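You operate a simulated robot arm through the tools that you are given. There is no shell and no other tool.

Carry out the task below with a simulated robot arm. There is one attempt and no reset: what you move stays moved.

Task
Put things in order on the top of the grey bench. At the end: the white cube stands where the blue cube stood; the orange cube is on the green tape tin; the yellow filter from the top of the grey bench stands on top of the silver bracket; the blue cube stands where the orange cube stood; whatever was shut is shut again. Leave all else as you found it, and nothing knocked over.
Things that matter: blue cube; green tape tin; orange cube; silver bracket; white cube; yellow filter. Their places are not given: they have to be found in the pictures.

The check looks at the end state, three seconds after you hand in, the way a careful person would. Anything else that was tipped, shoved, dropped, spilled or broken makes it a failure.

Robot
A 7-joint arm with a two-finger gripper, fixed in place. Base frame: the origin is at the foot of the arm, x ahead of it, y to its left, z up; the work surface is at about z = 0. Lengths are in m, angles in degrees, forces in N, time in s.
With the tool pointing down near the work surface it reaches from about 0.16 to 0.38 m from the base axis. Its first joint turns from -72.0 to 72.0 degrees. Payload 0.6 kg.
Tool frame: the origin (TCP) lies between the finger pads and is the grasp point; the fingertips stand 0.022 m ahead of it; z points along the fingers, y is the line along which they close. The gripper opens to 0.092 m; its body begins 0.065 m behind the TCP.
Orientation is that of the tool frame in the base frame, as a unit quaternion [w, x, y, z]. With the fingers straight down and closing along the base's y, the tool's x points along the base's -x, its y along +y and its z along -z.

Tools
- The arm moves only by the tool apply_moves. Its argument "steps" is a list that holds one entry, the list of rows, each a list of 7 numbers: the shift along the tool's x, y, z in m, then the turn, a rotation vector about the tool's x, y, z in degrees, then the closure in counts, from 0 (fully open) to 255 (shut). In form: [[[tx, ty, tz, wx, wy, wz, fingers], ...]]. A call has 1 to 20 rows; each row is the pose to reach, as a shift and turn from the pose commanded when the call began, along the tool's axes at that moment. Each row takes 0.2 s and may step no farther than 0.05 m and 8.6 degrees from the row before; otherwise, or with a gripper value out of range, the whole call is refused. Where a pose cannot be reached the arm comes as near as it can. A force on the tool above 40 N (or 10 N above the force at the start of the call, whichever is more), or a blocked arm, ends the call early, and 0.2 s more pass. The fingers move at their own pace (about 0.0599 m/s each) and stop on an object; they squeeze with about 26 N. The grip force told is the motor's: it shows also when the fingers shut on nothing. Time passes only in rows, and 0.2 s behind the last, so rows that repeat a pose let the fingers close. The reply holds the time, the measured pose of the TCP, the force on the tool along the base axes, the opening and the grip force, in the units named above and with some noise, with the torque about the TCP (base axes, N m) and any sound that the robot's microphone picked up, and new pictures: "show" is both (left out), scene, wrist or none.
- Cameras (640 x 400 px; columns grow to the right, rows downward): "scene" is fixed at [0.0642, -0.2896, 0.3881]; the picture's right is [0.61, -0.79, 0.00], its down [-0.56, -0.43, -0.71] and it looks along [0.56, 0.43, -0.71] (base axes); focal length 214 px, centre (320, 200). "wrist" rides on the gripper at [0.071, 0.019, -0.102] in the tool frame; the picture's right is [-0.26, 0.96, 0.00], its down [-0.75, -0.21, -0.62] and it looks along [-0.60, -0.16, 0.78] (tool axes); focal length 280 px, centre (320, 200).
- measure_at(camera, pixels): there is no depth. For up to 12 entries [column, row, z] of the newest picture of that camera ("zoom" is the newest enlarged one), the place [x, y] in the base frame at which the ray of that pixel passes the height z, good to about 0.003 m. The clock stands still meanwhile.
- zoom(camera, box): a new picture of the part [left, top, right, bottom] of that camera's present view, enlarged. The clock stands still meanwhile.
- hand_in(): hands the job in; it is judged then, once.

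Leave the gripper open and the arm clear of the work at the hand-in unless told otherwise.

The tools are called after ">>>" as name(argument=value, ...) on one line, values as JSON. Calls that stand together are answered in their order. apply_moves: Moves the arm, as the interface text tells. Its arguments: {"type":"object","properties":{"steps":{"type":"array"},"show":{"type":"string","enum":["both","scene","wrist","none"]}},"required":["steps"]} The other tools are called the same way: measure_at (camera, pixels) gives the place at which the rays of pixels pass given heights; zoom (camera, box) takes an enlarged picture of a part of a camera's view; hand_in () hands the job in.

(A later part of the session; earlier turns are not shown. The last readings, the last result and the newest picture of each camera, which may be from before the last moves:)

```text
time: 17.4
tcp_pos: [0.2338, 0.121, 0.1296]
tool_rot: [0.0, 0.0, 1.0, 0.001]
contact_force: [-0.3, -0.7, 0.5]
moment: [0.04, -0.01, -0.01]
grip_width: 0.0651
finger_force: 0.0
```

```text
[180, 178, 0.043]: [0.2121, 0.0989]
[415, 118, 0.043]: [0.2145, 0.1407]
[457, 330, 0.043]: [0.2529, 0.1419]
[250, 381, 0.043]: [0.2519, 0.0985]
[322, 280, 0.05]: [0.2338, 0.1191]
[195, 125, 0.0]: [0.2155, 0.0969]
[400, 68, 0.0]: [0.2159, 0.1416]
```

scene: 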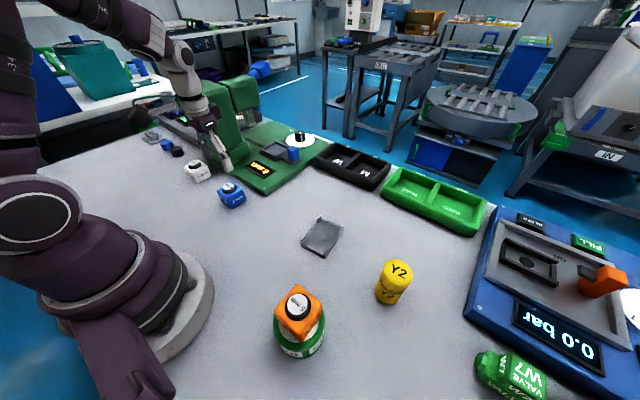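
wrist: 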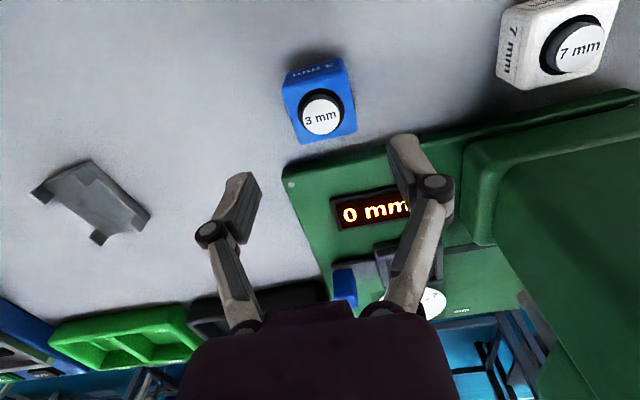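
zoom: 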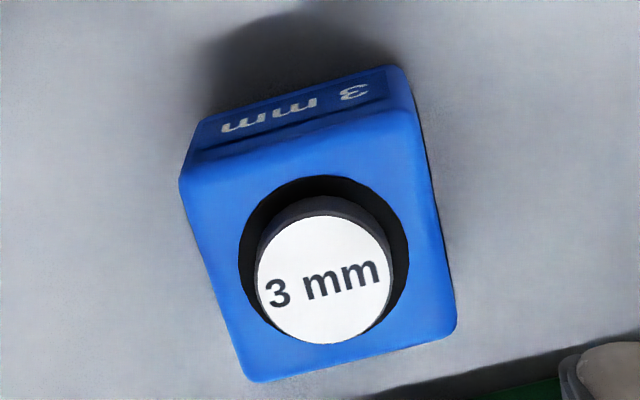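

The blue centre is at about (0.2335,0.1195). I'll descend to z≈0.030.

>>> apply_moves(steps=[[[0, -0.0007, 0.025, 0, 0, 0, 90], [0, -0.0007, 0.05, 0, 0, 0, 90], [0, -0.0007, 0.07, 0, 0, 0, 90], [0, -0.0007, 0.087, 0, 0, 0, 90], [0, -0.0007, 0.1, 0, 0, 0, 90], [0, -0.0007, 0.1, 0, 0, 0, 90]]])

```text
time: 18.8
tcp_pos: [0.2343, 0.1191, 0.0303]
tool_rot: [0.0, 0.0, 1.0, 0.001]
contact_force: [-0.5, 0.1, 0.6]
moment: [0.02, -0.01, -0.03]
grip_width: 0.0593
finger_force: 0.2
```

scene: 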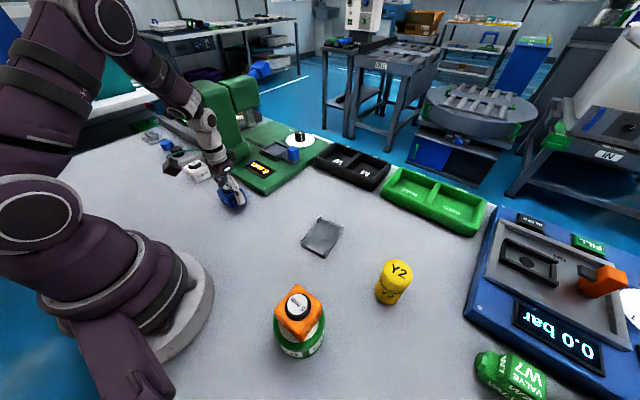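
wrist: 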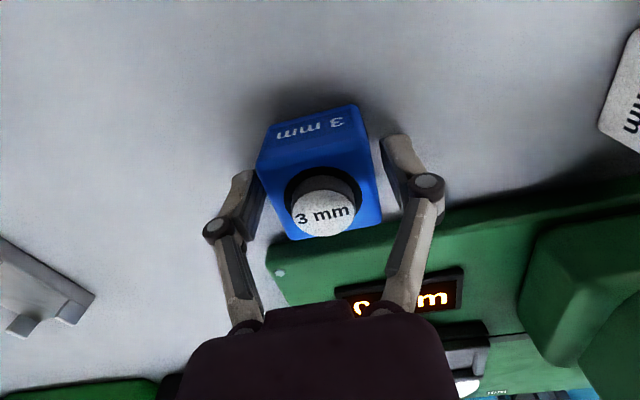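

The fingers straddle the blue cube evenly. I'll close now.

>>> apply_moves(steps=[[[0, 0, 0, 0, 0, 0, 125], [0, 0, 0, 0, 0, 0, 160], [0, 0, 0, 0, 0, 0, 255], [0, 0, 0, 0, 0, 0, 255]]], show="wrist")

```text
time: 19.8
tcp_pos: [0.2337, 0.1182, 0.0302]
tool_rot: [0.001, 0.0, 1.0, 0.0]
contact_force: [-0.6, -1.2, 2.6]
moment: [0.01, 0.02, -0.02]
grip_width: 0.0456
finger_force: 26.1
```

wrist: 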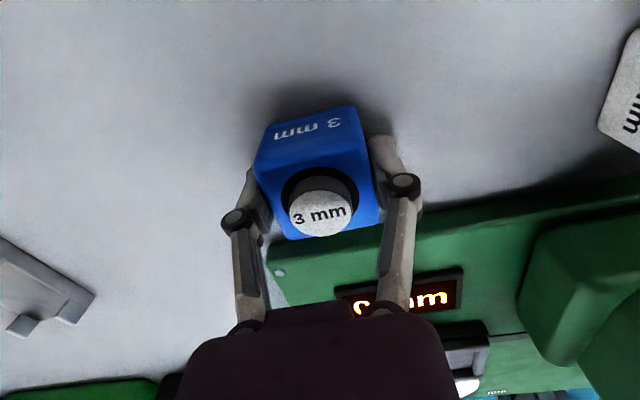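

The blue cube is gripped (0.0456 m, 26 N). It stood at about y≈0.1205. I'll lift it 0.07, shift +0.077 in y over the old orange spot, and look before lowering.

>>> apply_moves(steps=[[[0, 0, -0.01, 0, 0, 0, 255], [0, 0, -0.035, 0, 0, 0, 255], [0, 0, -0.07, 0, 0, 0, 255], [0, 0.025, -0.07, 0, 0, 0, 255], [0, 0.055, -0.07, 0, 0, 0, 255], [0, 0.077, -0.07, 0, 0, 0, 255], [0, 0.077, -0.07, 0, 0, 0, 255]]])

```text
time: 21.4
tcp_pos: [0.234, 0.1956, 0.1009]
tool_rot: [0.0, 0.001, 1.0, 0.0]
contact_force: [0.6, -0.7, -1.1]
moment: [-0.02, 0.04, -0.03]
grip_width: 0.0451
finger_force: 25.6
```

scene: 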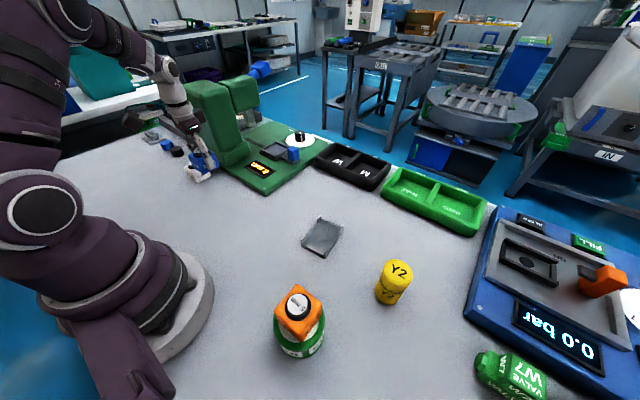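
wrist: 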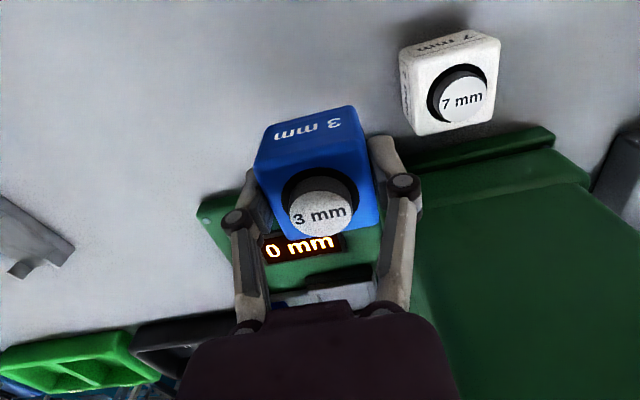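

The cube is over the old orange spot. I'll lower it gently to the bench.

>>> apply_moves(steps=[[[0, 0.0005, 0.025, 0, 0, 0, 255], [0, 0.0005, 0.045, 0, 0, 0, 255], [0, 0.0005, 0.058, 0, 0, 0, 255], [0, 0.0005, 0.063, 0, 0, 0, 255], [0, 0.0005, 0.067, 0, 0, 0, 255], [0, 0.0005, 0.0693, 0, 0, 0, 255], [0, 0.0005, 0.0693, 0, 0, 0, 255]]], show="wrist")

```text
time: 23.0
tcp_pos: [0.2345, 0.1952, 0.0306]
tool_rot: [0.001, 0.0, 1.0, 0.0]
contact_force: [-0.8, -0.1, -0.4]
moment: [0.0, 0.02, -0.03]
grip_width: 0.0455
finger_force: 26.2
```

wrist: 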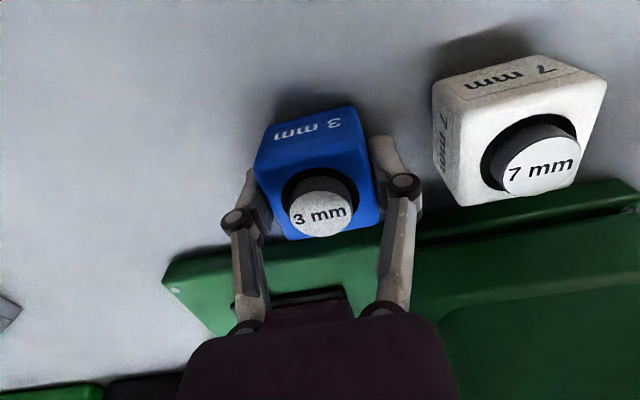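

The blue cube is essentially at the bench. I'll lower 0.6 mm more, nudge +1 mm in y while it is still light, and then open the fingers to about 0.057 m.

>>> apply_moves(steps=[[[0, 0.0005, 0.0006, 0, 0, 0, 255], [0, 0.0005, 0.0006, 0, 0, 0, 130], [0, 0.0005, 0.0006, 0, 0, 0, 110], [0, 0.0005, 0.0006, 0, 0, 0, 98], [0, 0.0005, 0.0006, 0, 0, 0, 98]]], show="wrist")

```text
time: 24.2
tcp_pos: [0.2334, 0.1962, 0.0322]
tool_rot: [0.001, 0.0, 1.0, 0.001]
contact_force: [0.2, 0.9, 0.1]
moment: [-0.02, -0.01, 0.0]
grip_width: 0.0567
finger_force: 0.1
```

wrist: 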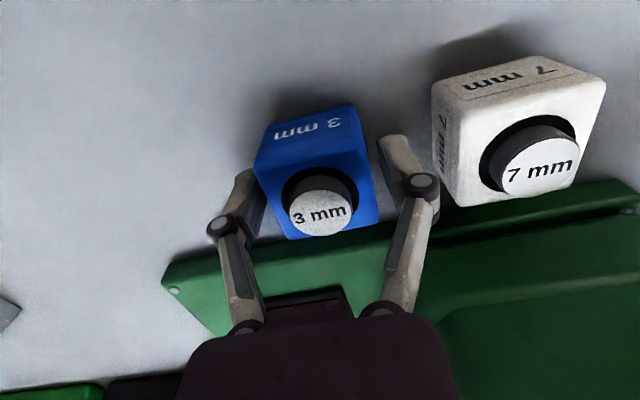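

The blue cube stands released in the old orange spot. I'll rise straight up to z≈0.15 and look at the gripper's far side, since the tower is close to the white cube.

>>> apply_moves(steps=[[[0, 0, -0.015, 0, 0, 0, 98], [0, 0, -0.04, 0, 0, 0, 98], [0, 0, -0.08, 0, 0, 0, 98], [0, 0, -0.12, 0, 0, 0, 98], [0, 0, -0.12, 0, 0, 0, 98]]])

>>> zoom(camera="scene", box=[100, 50, 260, 210])

```text
time: 25.4
tcp_pos: [0.233, 0.196, 0.1523]
tool_rot: [0.0, 0.0, 1.0, 0.0]
contact_force: [-0.5, 0.9, -0.5]
moment: [0.0, 0.0, 0.04]
grip_width: 0.0567
finger_force: 0.0
```

scene: 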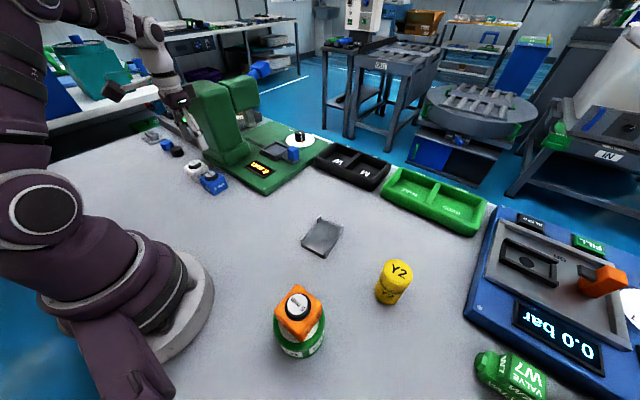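
wrist: 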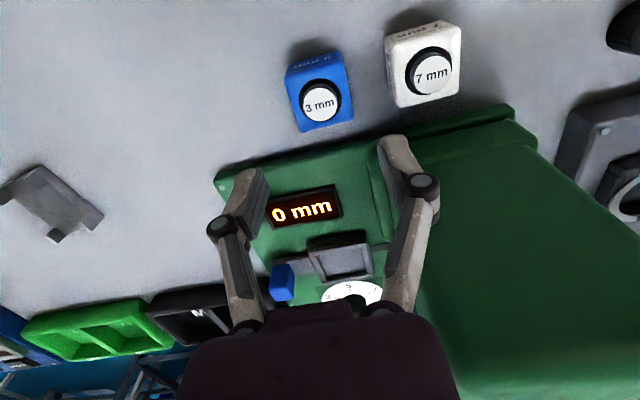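

```text
2.50 times, centred on (180, 130) of scene
```

zoom: 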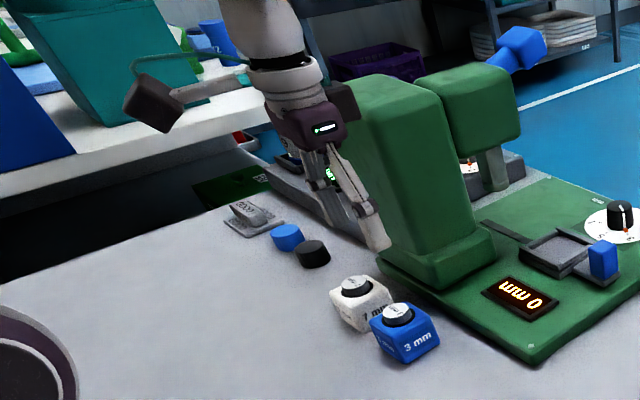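

The far-side box on the gripper extends about 0.045 m in +x. I'll measure the tower's −x face edges to be sure of the clearance.

>>> measure_at(camera="zoom", pixels=[[350, 88, 0.2], [418, 108, 0.2], [350, 88, 0.22], [418, 108, 0.22], [440, 250, 0.06], [440, 250, 0.05], [388, 225, 0.06], [445, 290, 0.03], [385, 255, 0.03], [445, 290, 0.02], [380, 80, 0.2], [450, 95, 0.2]])

>>> zoom(camera="wrist", box=[270, 10, 590, 210])

```text
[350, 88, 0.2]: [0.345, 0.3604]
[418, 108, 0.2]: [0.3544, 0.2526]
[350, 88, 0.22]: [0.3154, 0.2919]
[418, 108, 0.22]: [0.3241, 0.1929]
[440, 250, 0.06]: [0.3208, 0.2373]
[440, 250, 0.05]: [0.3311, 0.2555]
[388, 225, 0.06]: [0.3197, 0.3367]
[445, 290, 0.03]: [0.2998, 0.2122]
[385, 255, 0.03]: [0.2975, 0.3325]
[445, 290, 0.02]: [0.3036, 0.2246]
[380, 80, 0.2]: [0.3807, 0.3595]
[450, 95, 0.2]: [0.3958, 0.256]
```

```text
2.00 times, centred on (430, 110) of wrist
```

zoom: 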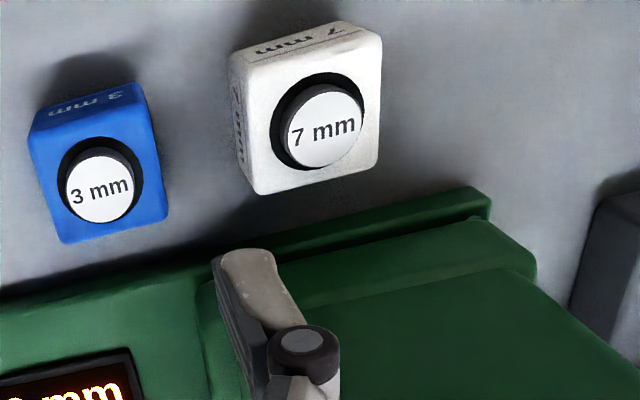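

The tower face is at x≈0.32 or more, so there is enough room. I'll move above the white cube at (0.234, 0.275) at z≈0.13.

>>> apply_moves(steps=[[[-0.001, 0.03, 0, 0, 0, 0, 98], [-0.001, 0.06, 0, 0, 0, 0, 98], [-0.001, 0.078, 0.01, 0, 0, 0, 98], [-0.001, 0.078, 0.02, 0, 0, 0, 98], [-0.001, 0.078, 0.02, 0, 0, 0, 98]]])

>>> zoom(camera="wrist", box=[210, 20, 430, 160])

```text
time: 26.6
tcp_pos: [0.2355, 0.2749, 0.1321]
tool_rot: [0.001, 0.0, 1.0, 0.0]
contact_force: [0.4, -0.3, -0.5]
moment: [-0.01, -0.03, -0.01]
grip_width: 0.0565
finger_force: 0.2
```

scene: 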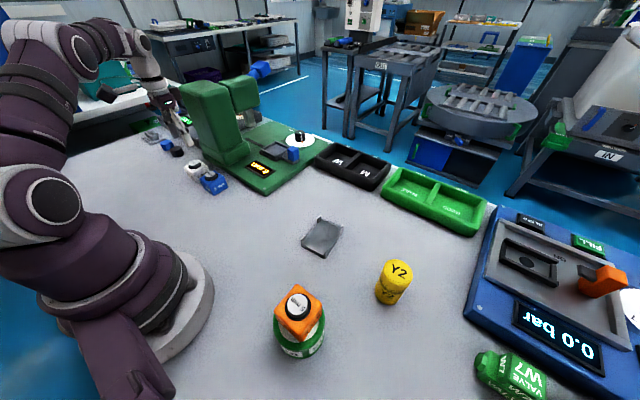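
wrist: 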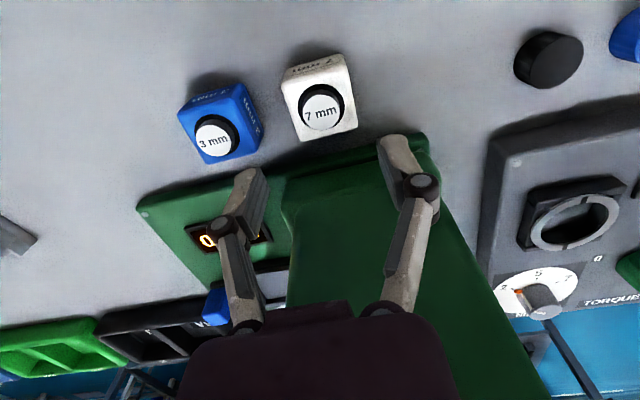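

```text
2.86 times, centred on (320, 90) of wrist
```

zoom: 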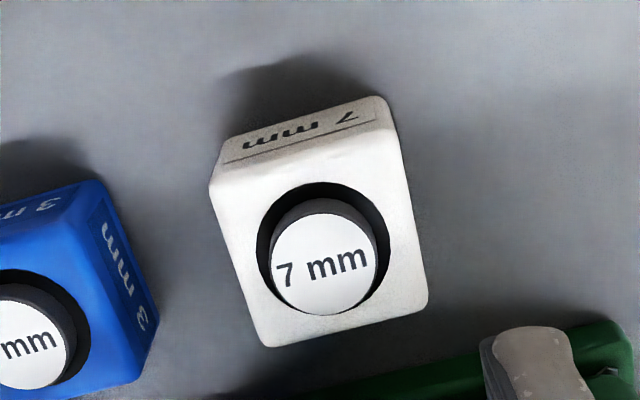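

>>> measure_at(camera="zoom", pixels=[[210, 188, 0.043], [397, 140, 0.043], [427, 305, 0.043], [264, 346, 0.043], [323, 264, 0.05], [225, 142, 0.0], [380, 98, 0.0], [158, 322, 0.0], [95, 182, 0.0], [70, 210, 0.043]])

```text
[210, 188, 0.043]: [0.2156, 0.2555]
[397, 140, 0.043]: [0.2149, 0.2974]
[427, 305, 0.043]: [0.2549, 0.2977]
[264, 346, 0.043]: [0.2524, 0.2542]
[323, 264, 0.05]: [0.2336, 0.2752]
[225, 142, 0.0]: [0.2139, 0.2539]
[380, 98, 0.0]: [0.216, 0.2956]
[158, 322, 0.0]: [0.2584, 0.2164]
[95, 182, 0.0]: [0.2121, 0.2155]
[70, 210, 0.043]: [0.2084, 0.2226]
```

The white cube is centred near (0.2345,0.2755). I'll descend on it with the fingers at 0.057 m, which leaves 11 mm to the blue cube.

>>> apply_moves(steps=[[[0.0005, 0.001, 0.025, 0, 0, 0, 98], [0.0005, 0.001, 0.05, 0, 0, 0, 98], [0.0005, 0.001, 0.07, 0, 0, 0, 98], [0.0005, 0.001, 0.088, 0, 0, 0, 98], [0.0005, 0.001, 0.102, 0, 0, 0, 98], [0.0005, 0.001, 0.102, 0, 0, 0, 98]]])

>>> zoom(camera="wrist", box=[180, 80, 480, 270])

>>> zoom(camera="scene", box=[120, 80, 280, 210])

```text
time: 28.0
tcp_pos: [0.2347, 0.2755, 0.028]
tool_rot: [0.0, 0.001, 1.0, 0.0]
contact_force: [0.3, -0.2, -0.4]
moment: [0.03, -0.02, 0.03]
grip_width: 0.0567
finger_force: 0.1
```

scene: 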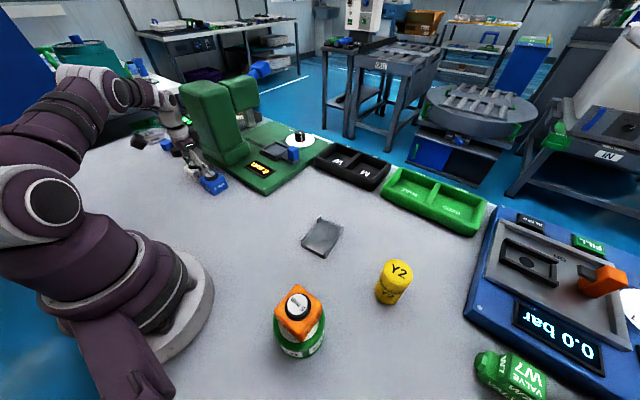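
wrist: 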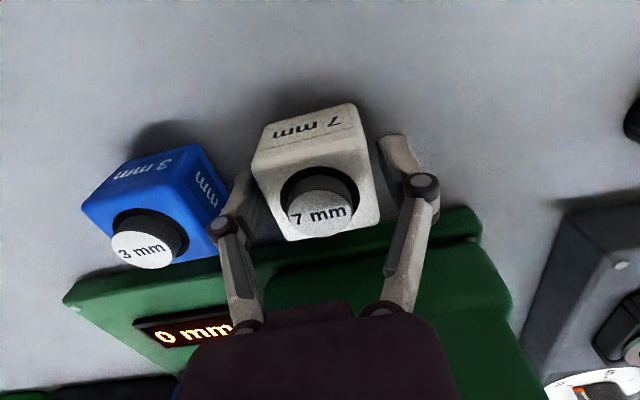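

```text
2.11 times, centred on (330, 175) of wrist
```

zoom: 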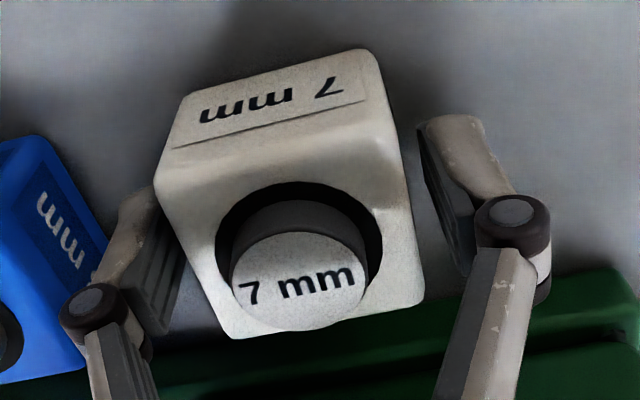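

```text
3.08 times, centred on (200, 145) of scene
```

zoom: 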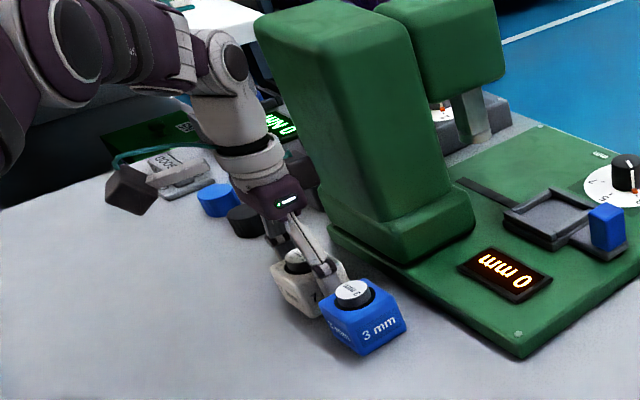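

All is clear: the fingers straddle the white cube and touch neither the blue cube nor the tower. I'll close the grip.

>>> apply_moves(steps=[[[0, 0, 0, 0, 0, 0, 125], [0, 0, 0, 0, 0, 0, 160], [0, 0, 0, 0, 0, 0, 255], [0, 0, 0, 0, 0, 0, 255]]], show="wrist")

```text
time: 29.0
tcp_pos: [0.236, 0.2761, 0.0293]
tool_rot: [0.001, 0.0, 1.0, 0.001]
contact_force: [0.4, 0.6, 2.0]
moment: [-0.03, 0.03, -0.01]
grip_width: 0.0452
finger_force: 25.7
```

wrist: 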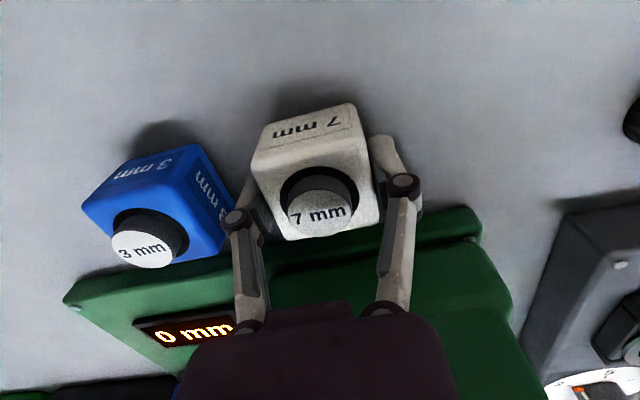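

Gripped (0.0452 m). I'll lift 0.11, so the cube bottom is well above the blue cube's button, and carry it to above the old blue spot at y≈0.1205.

>>> apply_moves(steps=[[[0, 0, -0.01, 0, 0, 0, 255], [0, 0, -0.035, 0, 0, 0, 255], [0, 0, -0.07, 0, 0, 0, 255], [0, 0, -0.11, 0, 0, 0, 255], [0, -0.03, -0.11, 0, 0, 0, 255], [0, -0.07, -0.11, 0, 0, 0, 255], [0, -0.11, -0.11, 0, 0, 0, 255], [0.0004, -0.14, -0.11, 0, 0, 0, 255], [0.0004, -0.155, -0.11, 0, 0, 0, 255], [0.0004, -0.155, -0.11, 0, 0, 0, 255]]])

```text
time: 31.2
tcp_pos: [0.2332, 0.1194, 0.1392]
tool_rot: [0.001, -0.001, 1.0, 0.0]
contact_force: [-0.2, -0.4, -1.4]
moment: [-0.02, -0.02, 0.02]
grip_width: 0.0454
finger_force: 26.0
```

scene: 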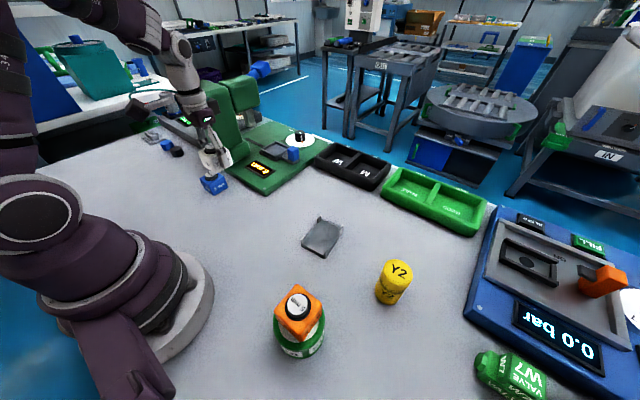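
wrist: 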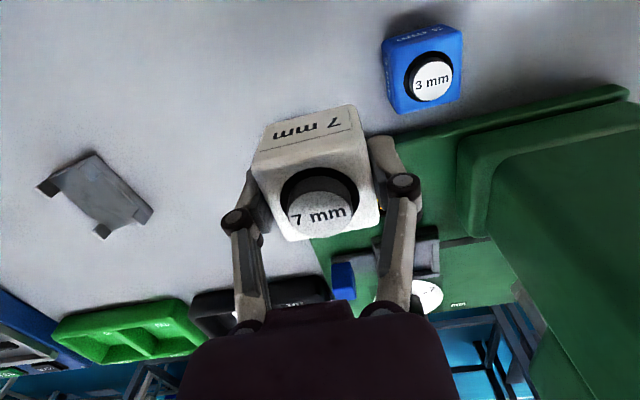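

The white cube is over the old blue spot. I'll lower it gently to its original height.

>>> apply_moves(steps=[[[0, 0.0005, 0.03, 0, 0, 0, 255], [0, 0.0005, 0.06, 0, 0, 0, 255], [0, 0.0005, 0.085, 0, 0, 0, 255], [0, 0.0005, 0.098, 0, 0, 0, 255], [0, 0.0005, 0.104, 0, 0, 0, 255], [0, 0.0005, 0.107, 0, 0, 0, 255], [0, 0.0005, 0.1093, 0, 0, 0, 255], [0, 0.0005, 0.1093, 0, 0, 0, 255]]], show="wrist")

```text
time: 33.0
tcp_pos: [0.2356, 0.1206, 0.0289]
tool_rot: [0.001, 0.0, 1.0, 0.0]
contact_force: [-0.4, 0.6, -1.3]
moment: [0.0, 0.04, -0.01]
grip_width: 0.0454
finger_force: 26.2
```

wrist: 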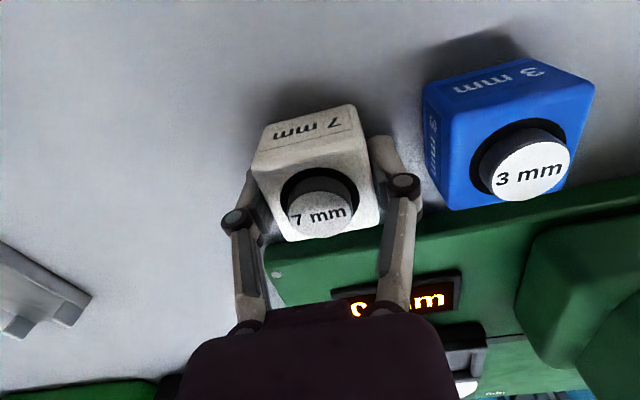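

It still hangs (−1.3 N). I'll lower another 1 mm.

>>> apply_moves(steps=[[[0, 0, 0.0006, 0, 0, 0, 255], [0, 0, 0.001, 0, 0, 0, 255]]], show="none")

```text
time: 33.6
tcp_pos: [0.2349, 0.1202, 0.0282]
tool_rot: [0.001, 0.0, 1.0, 0.0]
contact_force: [-4.3, -0.5, 17.3]
moment: [-0.06, -0.02, -0.01]
grip_width: 0.0456
finger_force: 25.8
```

The cube is on the bench with 17 N pressing. I'll ease up 0.3 mm and open the fingers to about 0.057 m.

>>> apply_moves(steps=[[[0, 0, -0.0004, 0, 0, 0, 255], [0, 0, -0.0004, 0, 0, 0, 130], [0, 0, -0.0004, 0, 0, 0, 110], [0, 0, -0.0004, 0, 0, 0, 98], [0, 0, -0.0004, 0, 0, 0, 98]]], show="wrist")

```text
time: 34.8
tcp_pos: [0.2348, 0.1207, 0.0302]
tool_rot: [0.0, 0.0, 1.0, 0.0]
contact_force: [-0.1, -0.2, -0.4]
moment: [-0.02, -0.03, 0.03]
grip_width: 0.0566
finger_force: 0.1
```

wrist: 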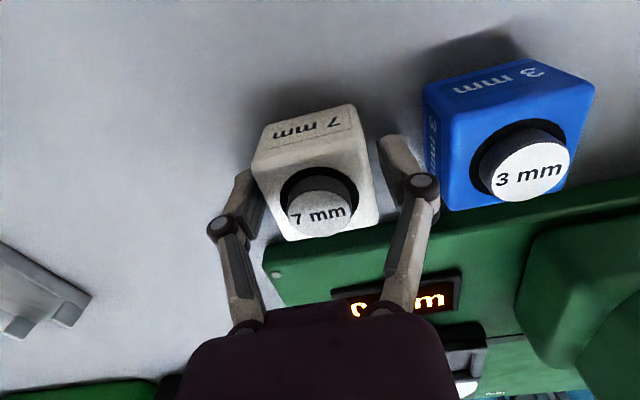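

The white cube stands free. I'll rise straight up to z≈0.2.

>>> apply_moves(steps=[[[0, 0, -0.015, 0, 0, 0, 98], [0, 0, -0.04, 0, 0, 0, 98], [0, 0, -0.08, 0, 0, 0, 98], [0, 0, -0.12, 0, 0, 0, 98], [0, 0, -0.16, 0, 0, 0, 50], [0, 0, -0.18, 0, 0, 0, 0], [0, 0, -0.18, 0, 0, 0, 0]]])

>>> zoom(camera="scene", box=[160, 140, 270, 220])

```text
time: 36.4
tcp_pos: [0.234, 0.1199, 0.2088]
tool_rot: [0.0, 0.001, 1.0, 0.001]
contact_force: [-0.2, 0.5, -0.4]
moment: [0.0, 0.01, 0.01]
grip_width: 0.092
finger_force: 0.0
```

scene: 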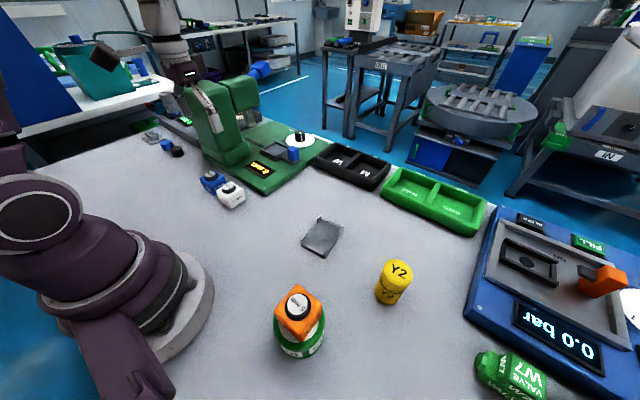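
wrist: 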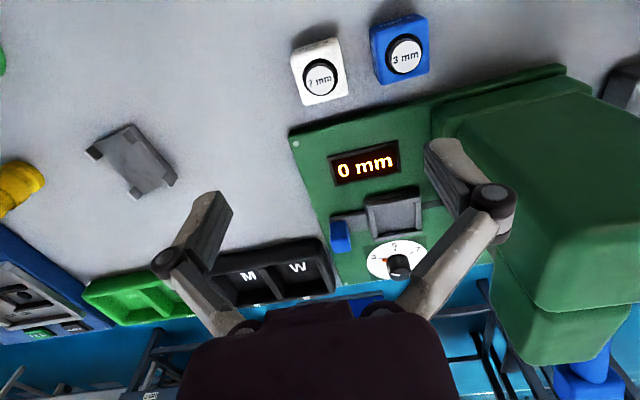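

```text
5.00 times, centred on (215, 180) of scene
```

zoom: 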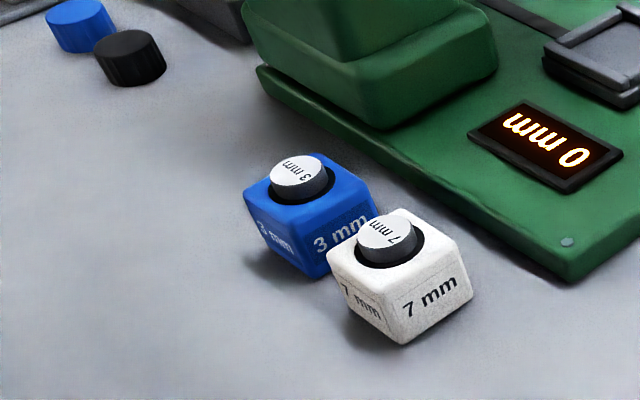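

The white cube is where blue was and the blue cube is where orange was; the corner pixels match the originals. Next is the yellow filter, so I'll move at height to about (0.22,-0.22,0.21) to view the filter and bracket.

>>> apply_moves(steps=[[[0.002, -0.03, 0, 0, 0, 0, 0], [0.004, -0.07, 0, 0, 0, 0, 0], [0.006, -0.11, 0, 0, 0, 0, 0], [0.008, -0.15, 0, 0, 0, 0, 0], [0.01, -0.19, 0, 0, 0, 0, 0], [0.012, -0.23, 0, 0, 0, 0, 0], [0.014, -0.27, 0, 0, 0, 0, 0], [0.014, -0.31, 0, 0, 0, 0, 0], [0.014, -0.34, 0, 0, 0, 0, 0], [0.014, -0.34, 0, 0, 0, 0, 0]]])

```text
time: 38.6
tcp_pos: [0.2206, -0.2188, 0.2083]
tool_rot: [0.0, 0.001, 1.0, 0.001]
contact_force: [-0.7, -0.4, 0.4]
moment: [-0.02, 0.02, -0.02]
grip_width: 0.0918
finger_force: 0.0
```

scene: 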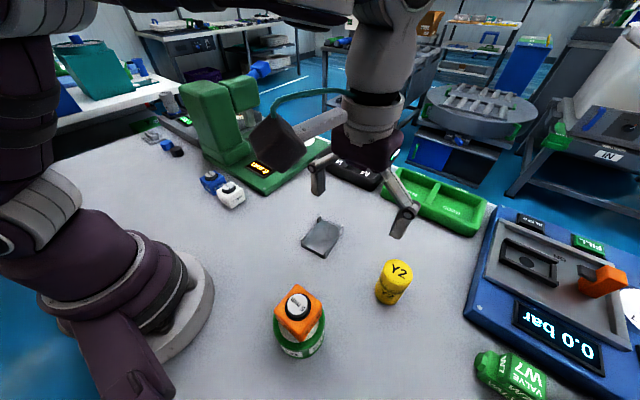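
wrist: 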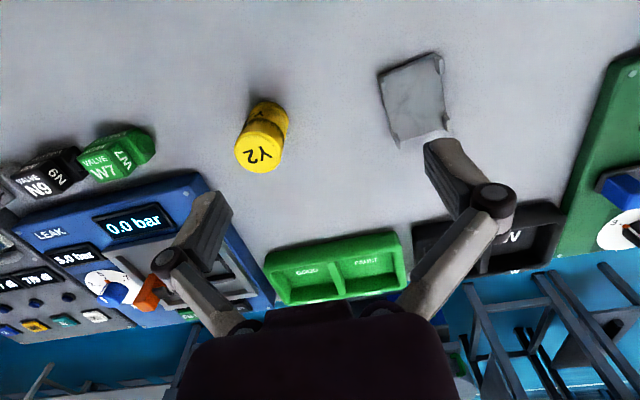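

The filter is at (262,138) and the bracket at (415,98) in the wrist view. I'll zoom in on both to measure them.

>>> zoom(camera="wrist", box=[360, 40, 470, 150])

>>> zoom(camera="wrist", box=[210, 80, 320, 190])

```text
3.64 times, centred on (415, 95) of wrist
```

zoom: 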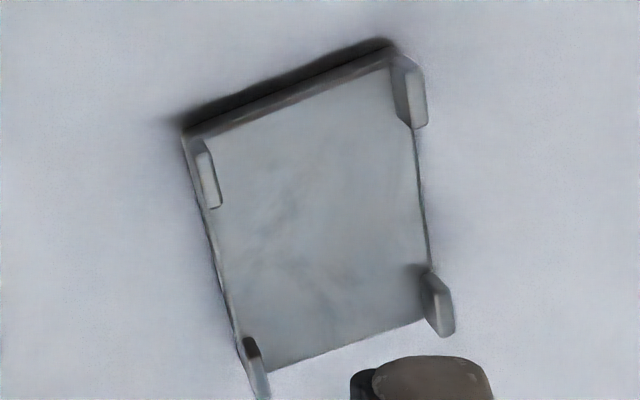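

```text
3.64 times, centred on (265, 135) of wrist
```

zoom: 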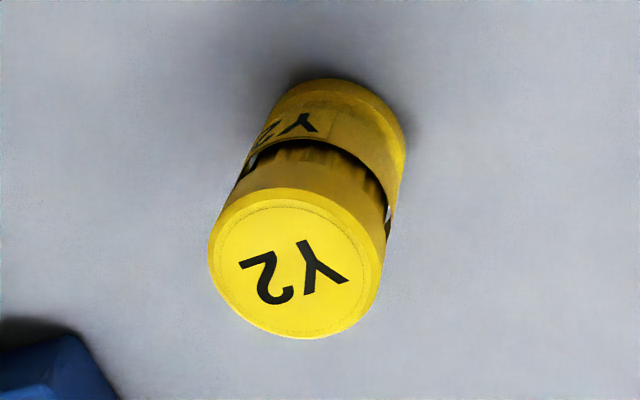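

I'll measure the filter: its base edges at z=0, and the top centre and edges at trial heights.

>>> measure_at(camera="zoom", pixels=[[345, 78, 0.0], [282, 95, 0.0], [405, 135, 0.0], [297, 266, 0.05], [297, 266, 0.06], [297, 266, 0.07], [208, 255, 0.06], [386, 265, 0.06], [300, 188, 0.06], [295, 340, 0.06], [208, 255, 0.05], [386, 265, 0.05]])

```text
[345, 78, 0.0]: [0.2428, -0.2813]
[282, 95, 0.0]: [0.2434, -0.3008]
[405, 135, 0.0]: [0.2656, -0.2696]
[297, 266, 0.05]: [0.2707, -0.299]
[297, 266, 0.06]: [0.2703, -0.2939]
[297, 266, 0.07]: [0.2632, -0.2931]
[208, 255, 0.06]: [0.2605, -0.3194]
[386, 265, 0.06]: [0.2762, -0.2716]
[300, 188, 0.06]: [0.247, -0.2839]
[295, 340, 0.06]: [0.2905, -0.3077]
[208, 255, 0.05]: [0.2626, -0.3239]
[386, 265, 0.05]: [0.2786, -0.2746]
```

The filter is about 0.065 m tall and 0.049 m wide, centred near (0.265,-0.289), roughly 0.39 m from the base axis and so at the edge of reach. I'll move above it while turning the tool 47° so the fingers close across the radial direction, which allows tilting if needed, and then check whether the pose is reached.

>>> apply_moves(steps=[[[-0.0075, -0.0115, 0.01, 0, 0, 8, 0], [-0.015, -0.023, 0.02, 0, 0, 16, 0], [-0.0225, -0.035, 0.03, 0, 0, 24, 0], [-0.03, -0.046, 0.04, 0, 0, 32, 0], [-0.0375, -0.058, 0.05, 0, 0, 40, 0], [-0.045, -0.07, 0.06, 0, 0, 47, 0], [-0.045, -0.07, 0.06, 0, 0, 47, 0]]])

```text
time: 40.2
tcp_pos: [0.2543, -0.2749, 0.146]
tool_rot: [0.0, 0.401, 0.916, 0.0]
contact_force: [0.4, -0.5, 0.2]
moment: [0.02, 0.01, -0.02]
grip_width: 0.0921
finger_force: 0.1
out of reach, approached as far as the arm can: row 5, 6, 7
```

scene: 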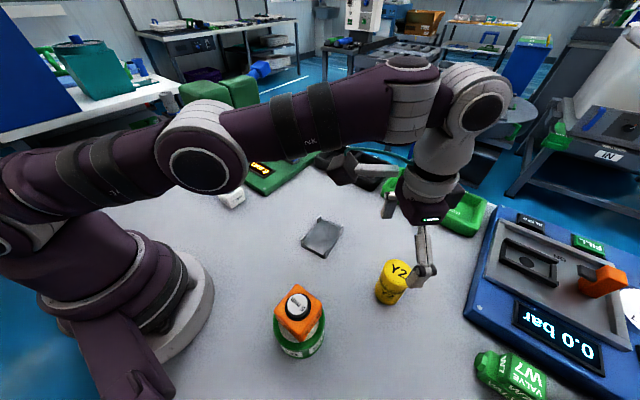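
wrist: 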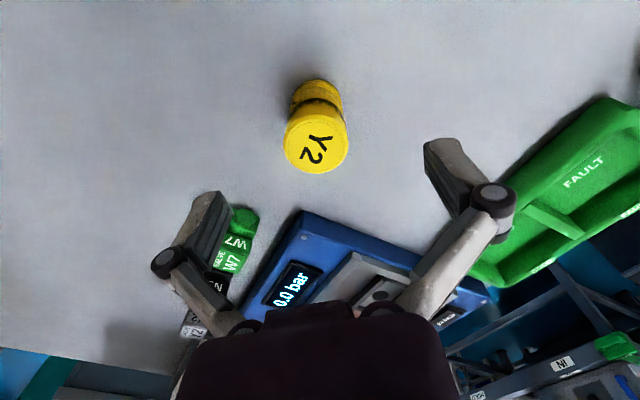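

Upright reach ends at r≈0.375 here, short of the filter at r≈0.39. Tilting the tool about its closing axis so the fingers point outward extends the reach, and the filter can still be held upright. I'll tilt 14° in place and check the pose.

>>> apply_moves(steps=[[[0, 0, 0, 0, -5, 0, 0], [0, 0, 0, 0, -10, 0, 0], [0, 0, 0, 0, -14, 0, 0], [0, 0, 0, 0, -14, 0, 0]]])

```text
time: 41.2
tcp_pos: [0.2556, -0.2748, 0.1457]
tool_rot: [0.113, 0.396, 0.91, -0.049]
contact_force: [0.0, -0.4, 0.0]
moment: [-0.02, 0.01, 0.02]
grip_width: 0.092
finger_force: 0.2
```

scene: 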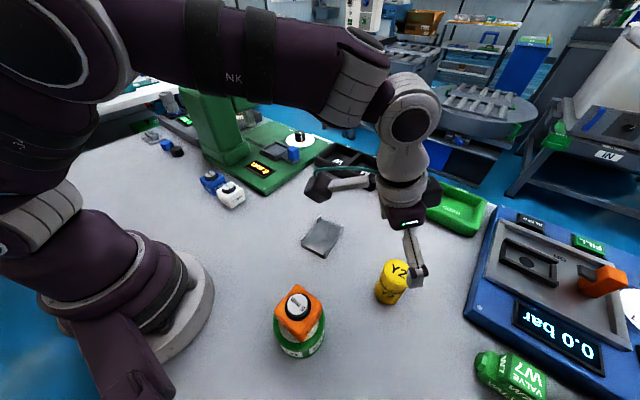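
wrist: 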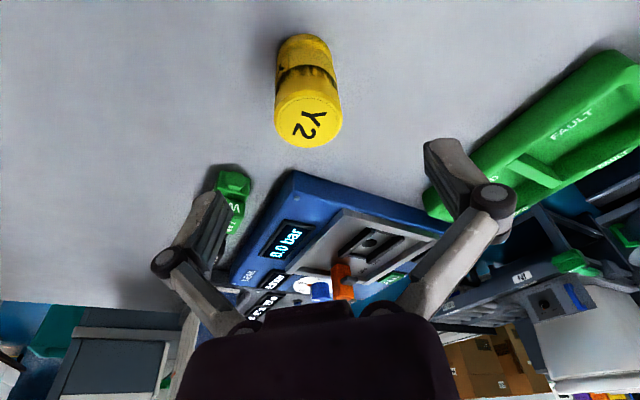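

The commanded pose became the achieved one, and the tilt is reached without trouble. I'll zoom in on the filter to fix its position from here.

>>> zoom(camera="wrist", box=[250, 20, 370, 160])

```text
2.86 times, centred on (310, 90) of wrist
```

zoom: 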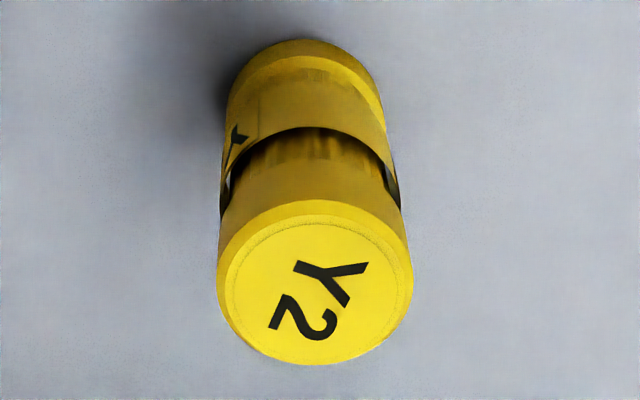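

I'll measure the top-face centre, its edges and the base's near edge from this view.

>>> measure_at(camera="zoom", pixels=[[302, 38, 0.0], [230, 85, 0.0], [379, 90, 0.0], [315, 283, 0.06], [315, 283, 0.065], [315, 283, 0.07], [217, 280, 0.065], [413, 275, 0.065], [305, 201, 0.065], [318, 365, 0.065]])

```text
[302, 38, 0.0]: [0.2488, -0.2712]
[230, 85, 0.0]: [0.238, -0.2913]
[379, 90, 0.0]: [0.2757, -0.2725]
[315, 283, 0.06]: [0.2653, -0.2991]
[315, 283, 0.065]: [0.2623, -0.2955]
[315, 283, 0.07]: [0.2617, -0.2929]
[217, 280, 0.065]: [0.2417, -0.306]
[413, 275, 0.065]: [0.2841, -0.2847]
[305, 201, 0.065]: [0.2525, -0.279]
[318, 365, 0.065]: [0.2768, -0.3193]
```

The filter centre averages to about (0.264,-0.291), radius 0.0237, top about 0.065–0.07. I'll move to directly above it at tcp z≈0.116, with the fingertips still above its top, and verify.

>>> apply_moves(steps=[[[-0.0049, -0.0025, 0.0167, 0, 0, 0, 0], [-0.0097, -0.0049, 0.0334, 0, 0, 0, 0], [-0.0097, -0.0049, 0.0334, 0, 0, 0, 0]]])

>>> zoom(camera="wrist", box=[160, 20, 480, 220])

>>> zoom(camera="scene", box=[330, 170, 490, 320])

```text
time: 42.0
tcp_pos: [0.2627, -0.2907, 0.1158]
tool_rot: [0.112, 0.396, 0.91, -0.049]
contact_force: [-0.8, -0.4, -0.3]
moment: [-0.03, 0.0, 0.0]
grip_width: 0.0922
finger_force: 0.1
```

scene: 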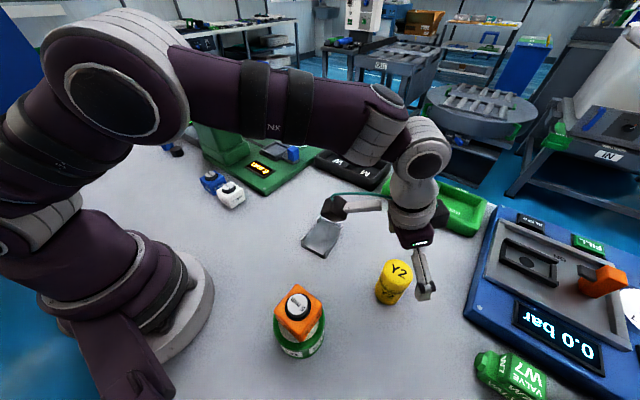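
wrist: 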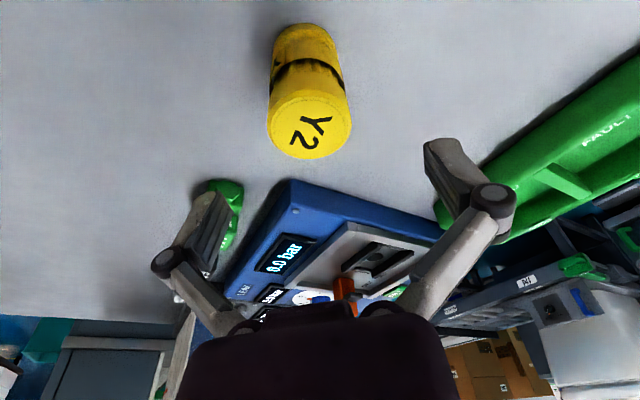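

```text
2.00 times, centred on (320, 120) of wrist
```

zoom: 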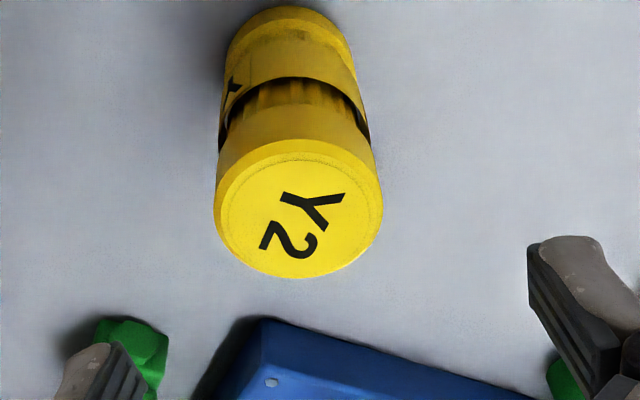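

```text
2.67 times, centred on (410, 245) of scene
```

zoom: 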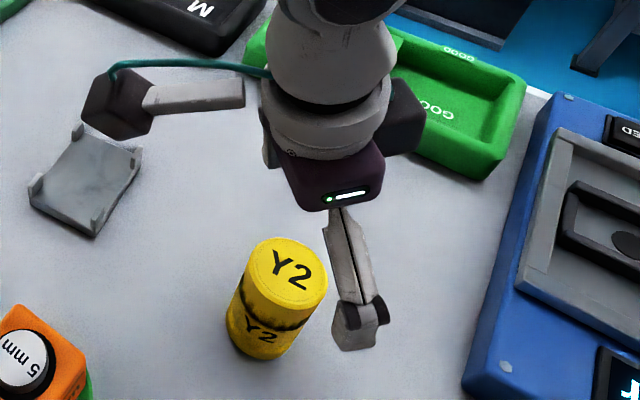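

I'll re-measure the filter from this closest view to check the tangential alignment.

>>> measure_at(camera="wrist", pixels=[[310, 126, 0.065], [310, 126, 0.07], [267, 125, 0.065], [351, 120, 0.065], [303, 23, 0.0], [271, 50, 0.0], [337, 50, 0.0], [310, 90, 0.065], [311, 159, 0.065]])

```text
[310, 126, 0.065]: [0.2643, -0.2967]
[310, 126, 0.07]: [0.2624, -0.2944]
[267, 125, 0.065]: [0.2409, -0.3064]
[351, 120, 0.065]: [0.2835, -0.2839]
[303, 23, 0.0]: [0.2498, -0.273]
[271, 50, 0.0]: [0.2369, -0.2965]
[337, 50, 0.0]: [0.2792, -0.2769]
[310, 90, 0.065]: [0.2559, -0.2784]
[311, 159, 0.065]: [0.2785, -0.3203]
```

This view suggests a centre near (0.264,-0.293). I'll descend with a small correction to tcp z≈0.075 and check that the fingers pass either side.

>>> apply_moves(steps=[[[0.003, -0.0005, 0.0135, 0, 0, 0, 0], [0.006, -0.001, 0.027, 0, 0, 0, 0], [0.0083, -0.001, 0.04, 0, 0, 0, 0], [0.0083, -0.001, 0.04, 0, 0, 0, 0]]])

>>> zoom(camera="wrist", box=[160, 20, 480, 220])

>>> zoom(camera="scene", box=[330, 170, 490, 320])

```text
time: 43.0
tcp_pos: [0.2635, -0.2927, 0.0742]
tool_rot: [0.113, 0.396, 0.91, -0.048]
contact_force: [-0.6, -0.3, 0.1]
moment: [0.02, 0.0, -0.02]
grip_width: 0.0918
finger_force: 0.0
```

scene: 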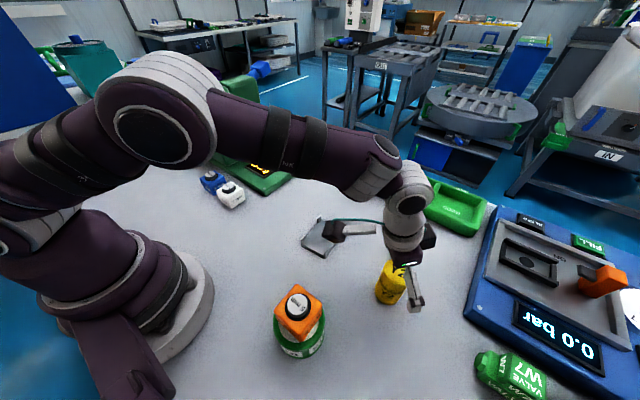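
wrist: 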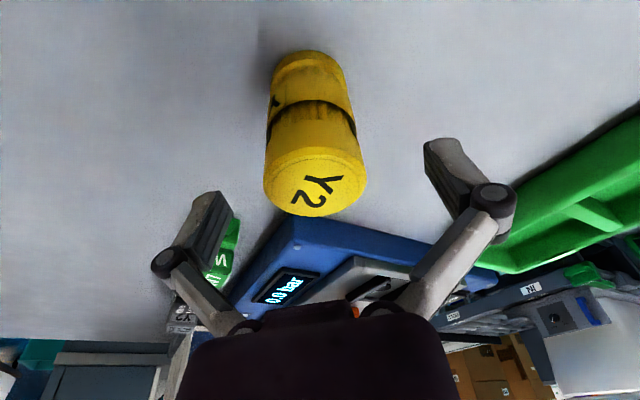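

```text
2.00 times, centred on (320, 120) of wrist
```

zoom: 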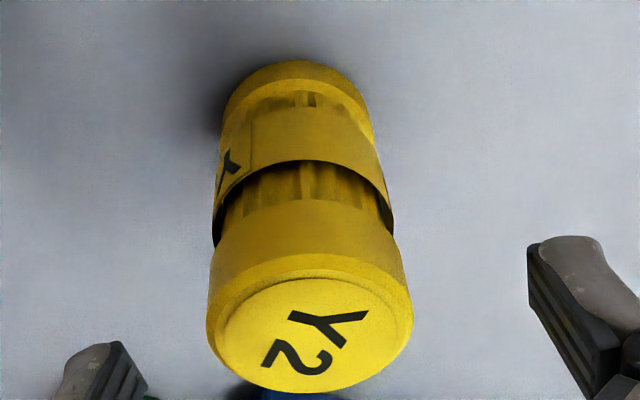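

```text
2.67 times, centred on (410, 245) of scene
```

zoom: 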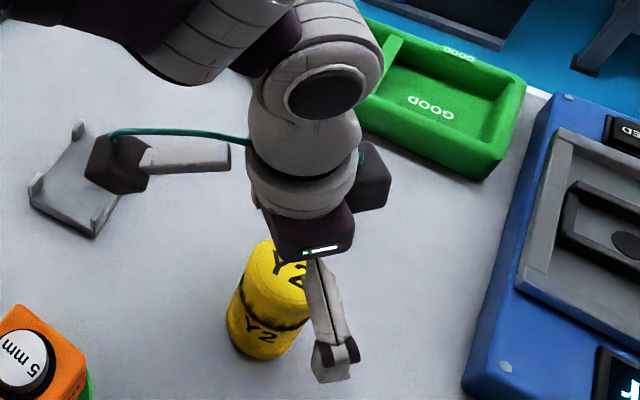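

The filter is centred between the fingers. I'll continue down to tcp z≈0.042.

>>> apply_moves(steps=[[[0.0026, 0, 0.0104, 0, 0, 0, 0], [0.0052, 0, 0.0208, 0, 0, 0, 0], [0.0078, 0, 0.031, 0, 0, 0, 0], [0.0078, 0, 0.031, 0, 0, 0, 0]]])

>>> zoom(camera="wrist", box=[160, 60, 480, 260])

>>> zoom(camera="scene", box=[330, 200, 470, 320])

```text
time: 44.0
tcp_pos: [0.2636, -0.2928, 0.0426]
tool_rot: [0.112, 0.395, 0.91, -0.049]
contact_force: [0.3, 0.1, 0.2]
moment: [-0.04, 0.02, -0.01]
grip_width: 0.092
finger_force: 0.1
```

scene: 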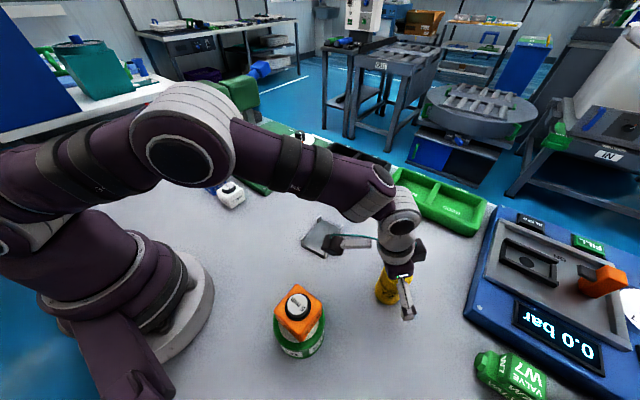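
wrist: 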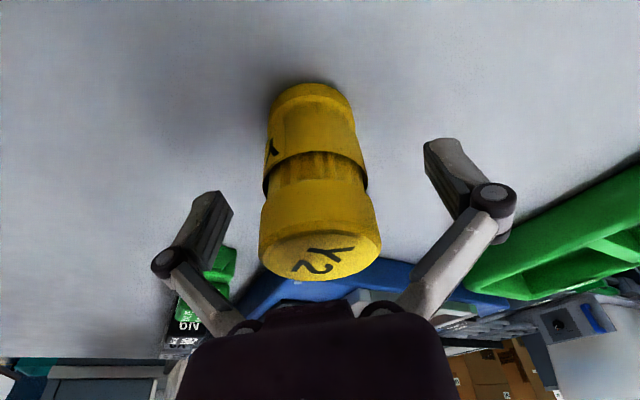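

```text
2.00 times, centred on (320, 160) of wrist
```

zoom: 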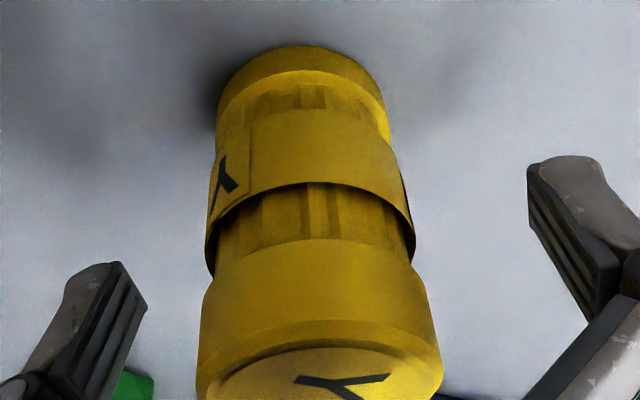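

```text
3.33 times, centred on (400, 260) of scene
```

zoom: 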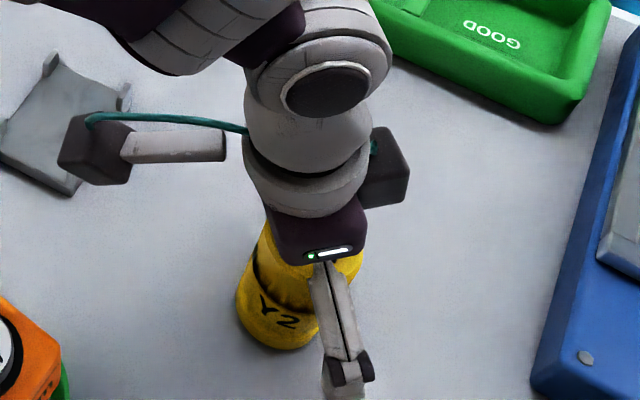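

The filter sits about 2 mm toward tool −y, so I'll shift by that much to centre and close slowly, about 10 mm of opening at a time.

>>> apply_moves(steps=[[[0.0015, -0.002, 0, 0, 0, 0, 0], [0.0015, -0.002, 0, 0, 0, 0, 40], [0.0015, -0.002, 0, 0, 0, 0, 75], [0.0015, -0.002, 0, 0, 0, 0, 105], [0.0015, -0.002, 0, 0, 0, 0, 105]]], show="wrist")

>>> zoom(camera="wrist", box=[160, 60, 480, 260])

```text
time: 45.2
tcp_pos: [0.2618, -0.2923, 0.0421]
tool_rot: [0.112, 0.396, 0.91, -0.048]
contact_force: [0.5, -0.7, 0.2]
moment: [-0.03, 0.0, 0.02]
grip_width: 0.054
finger_force: 0.1
```

wrist: 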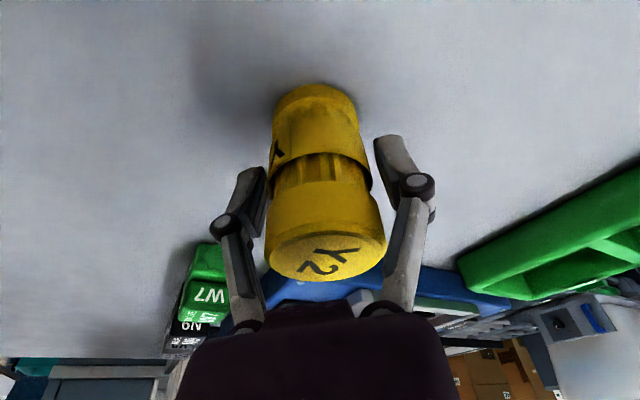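

```text
2.00 times, centred on (320, 160) of wrist
```

zoom: 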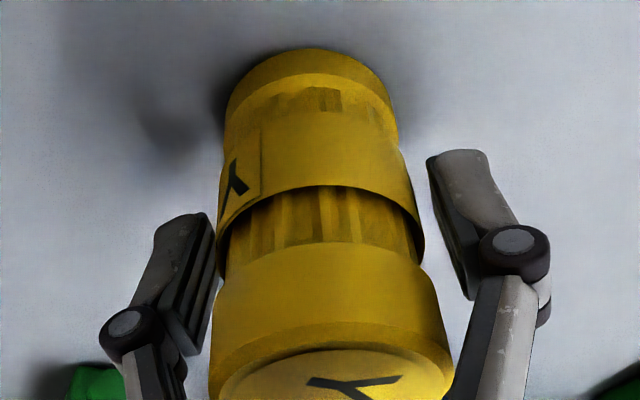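

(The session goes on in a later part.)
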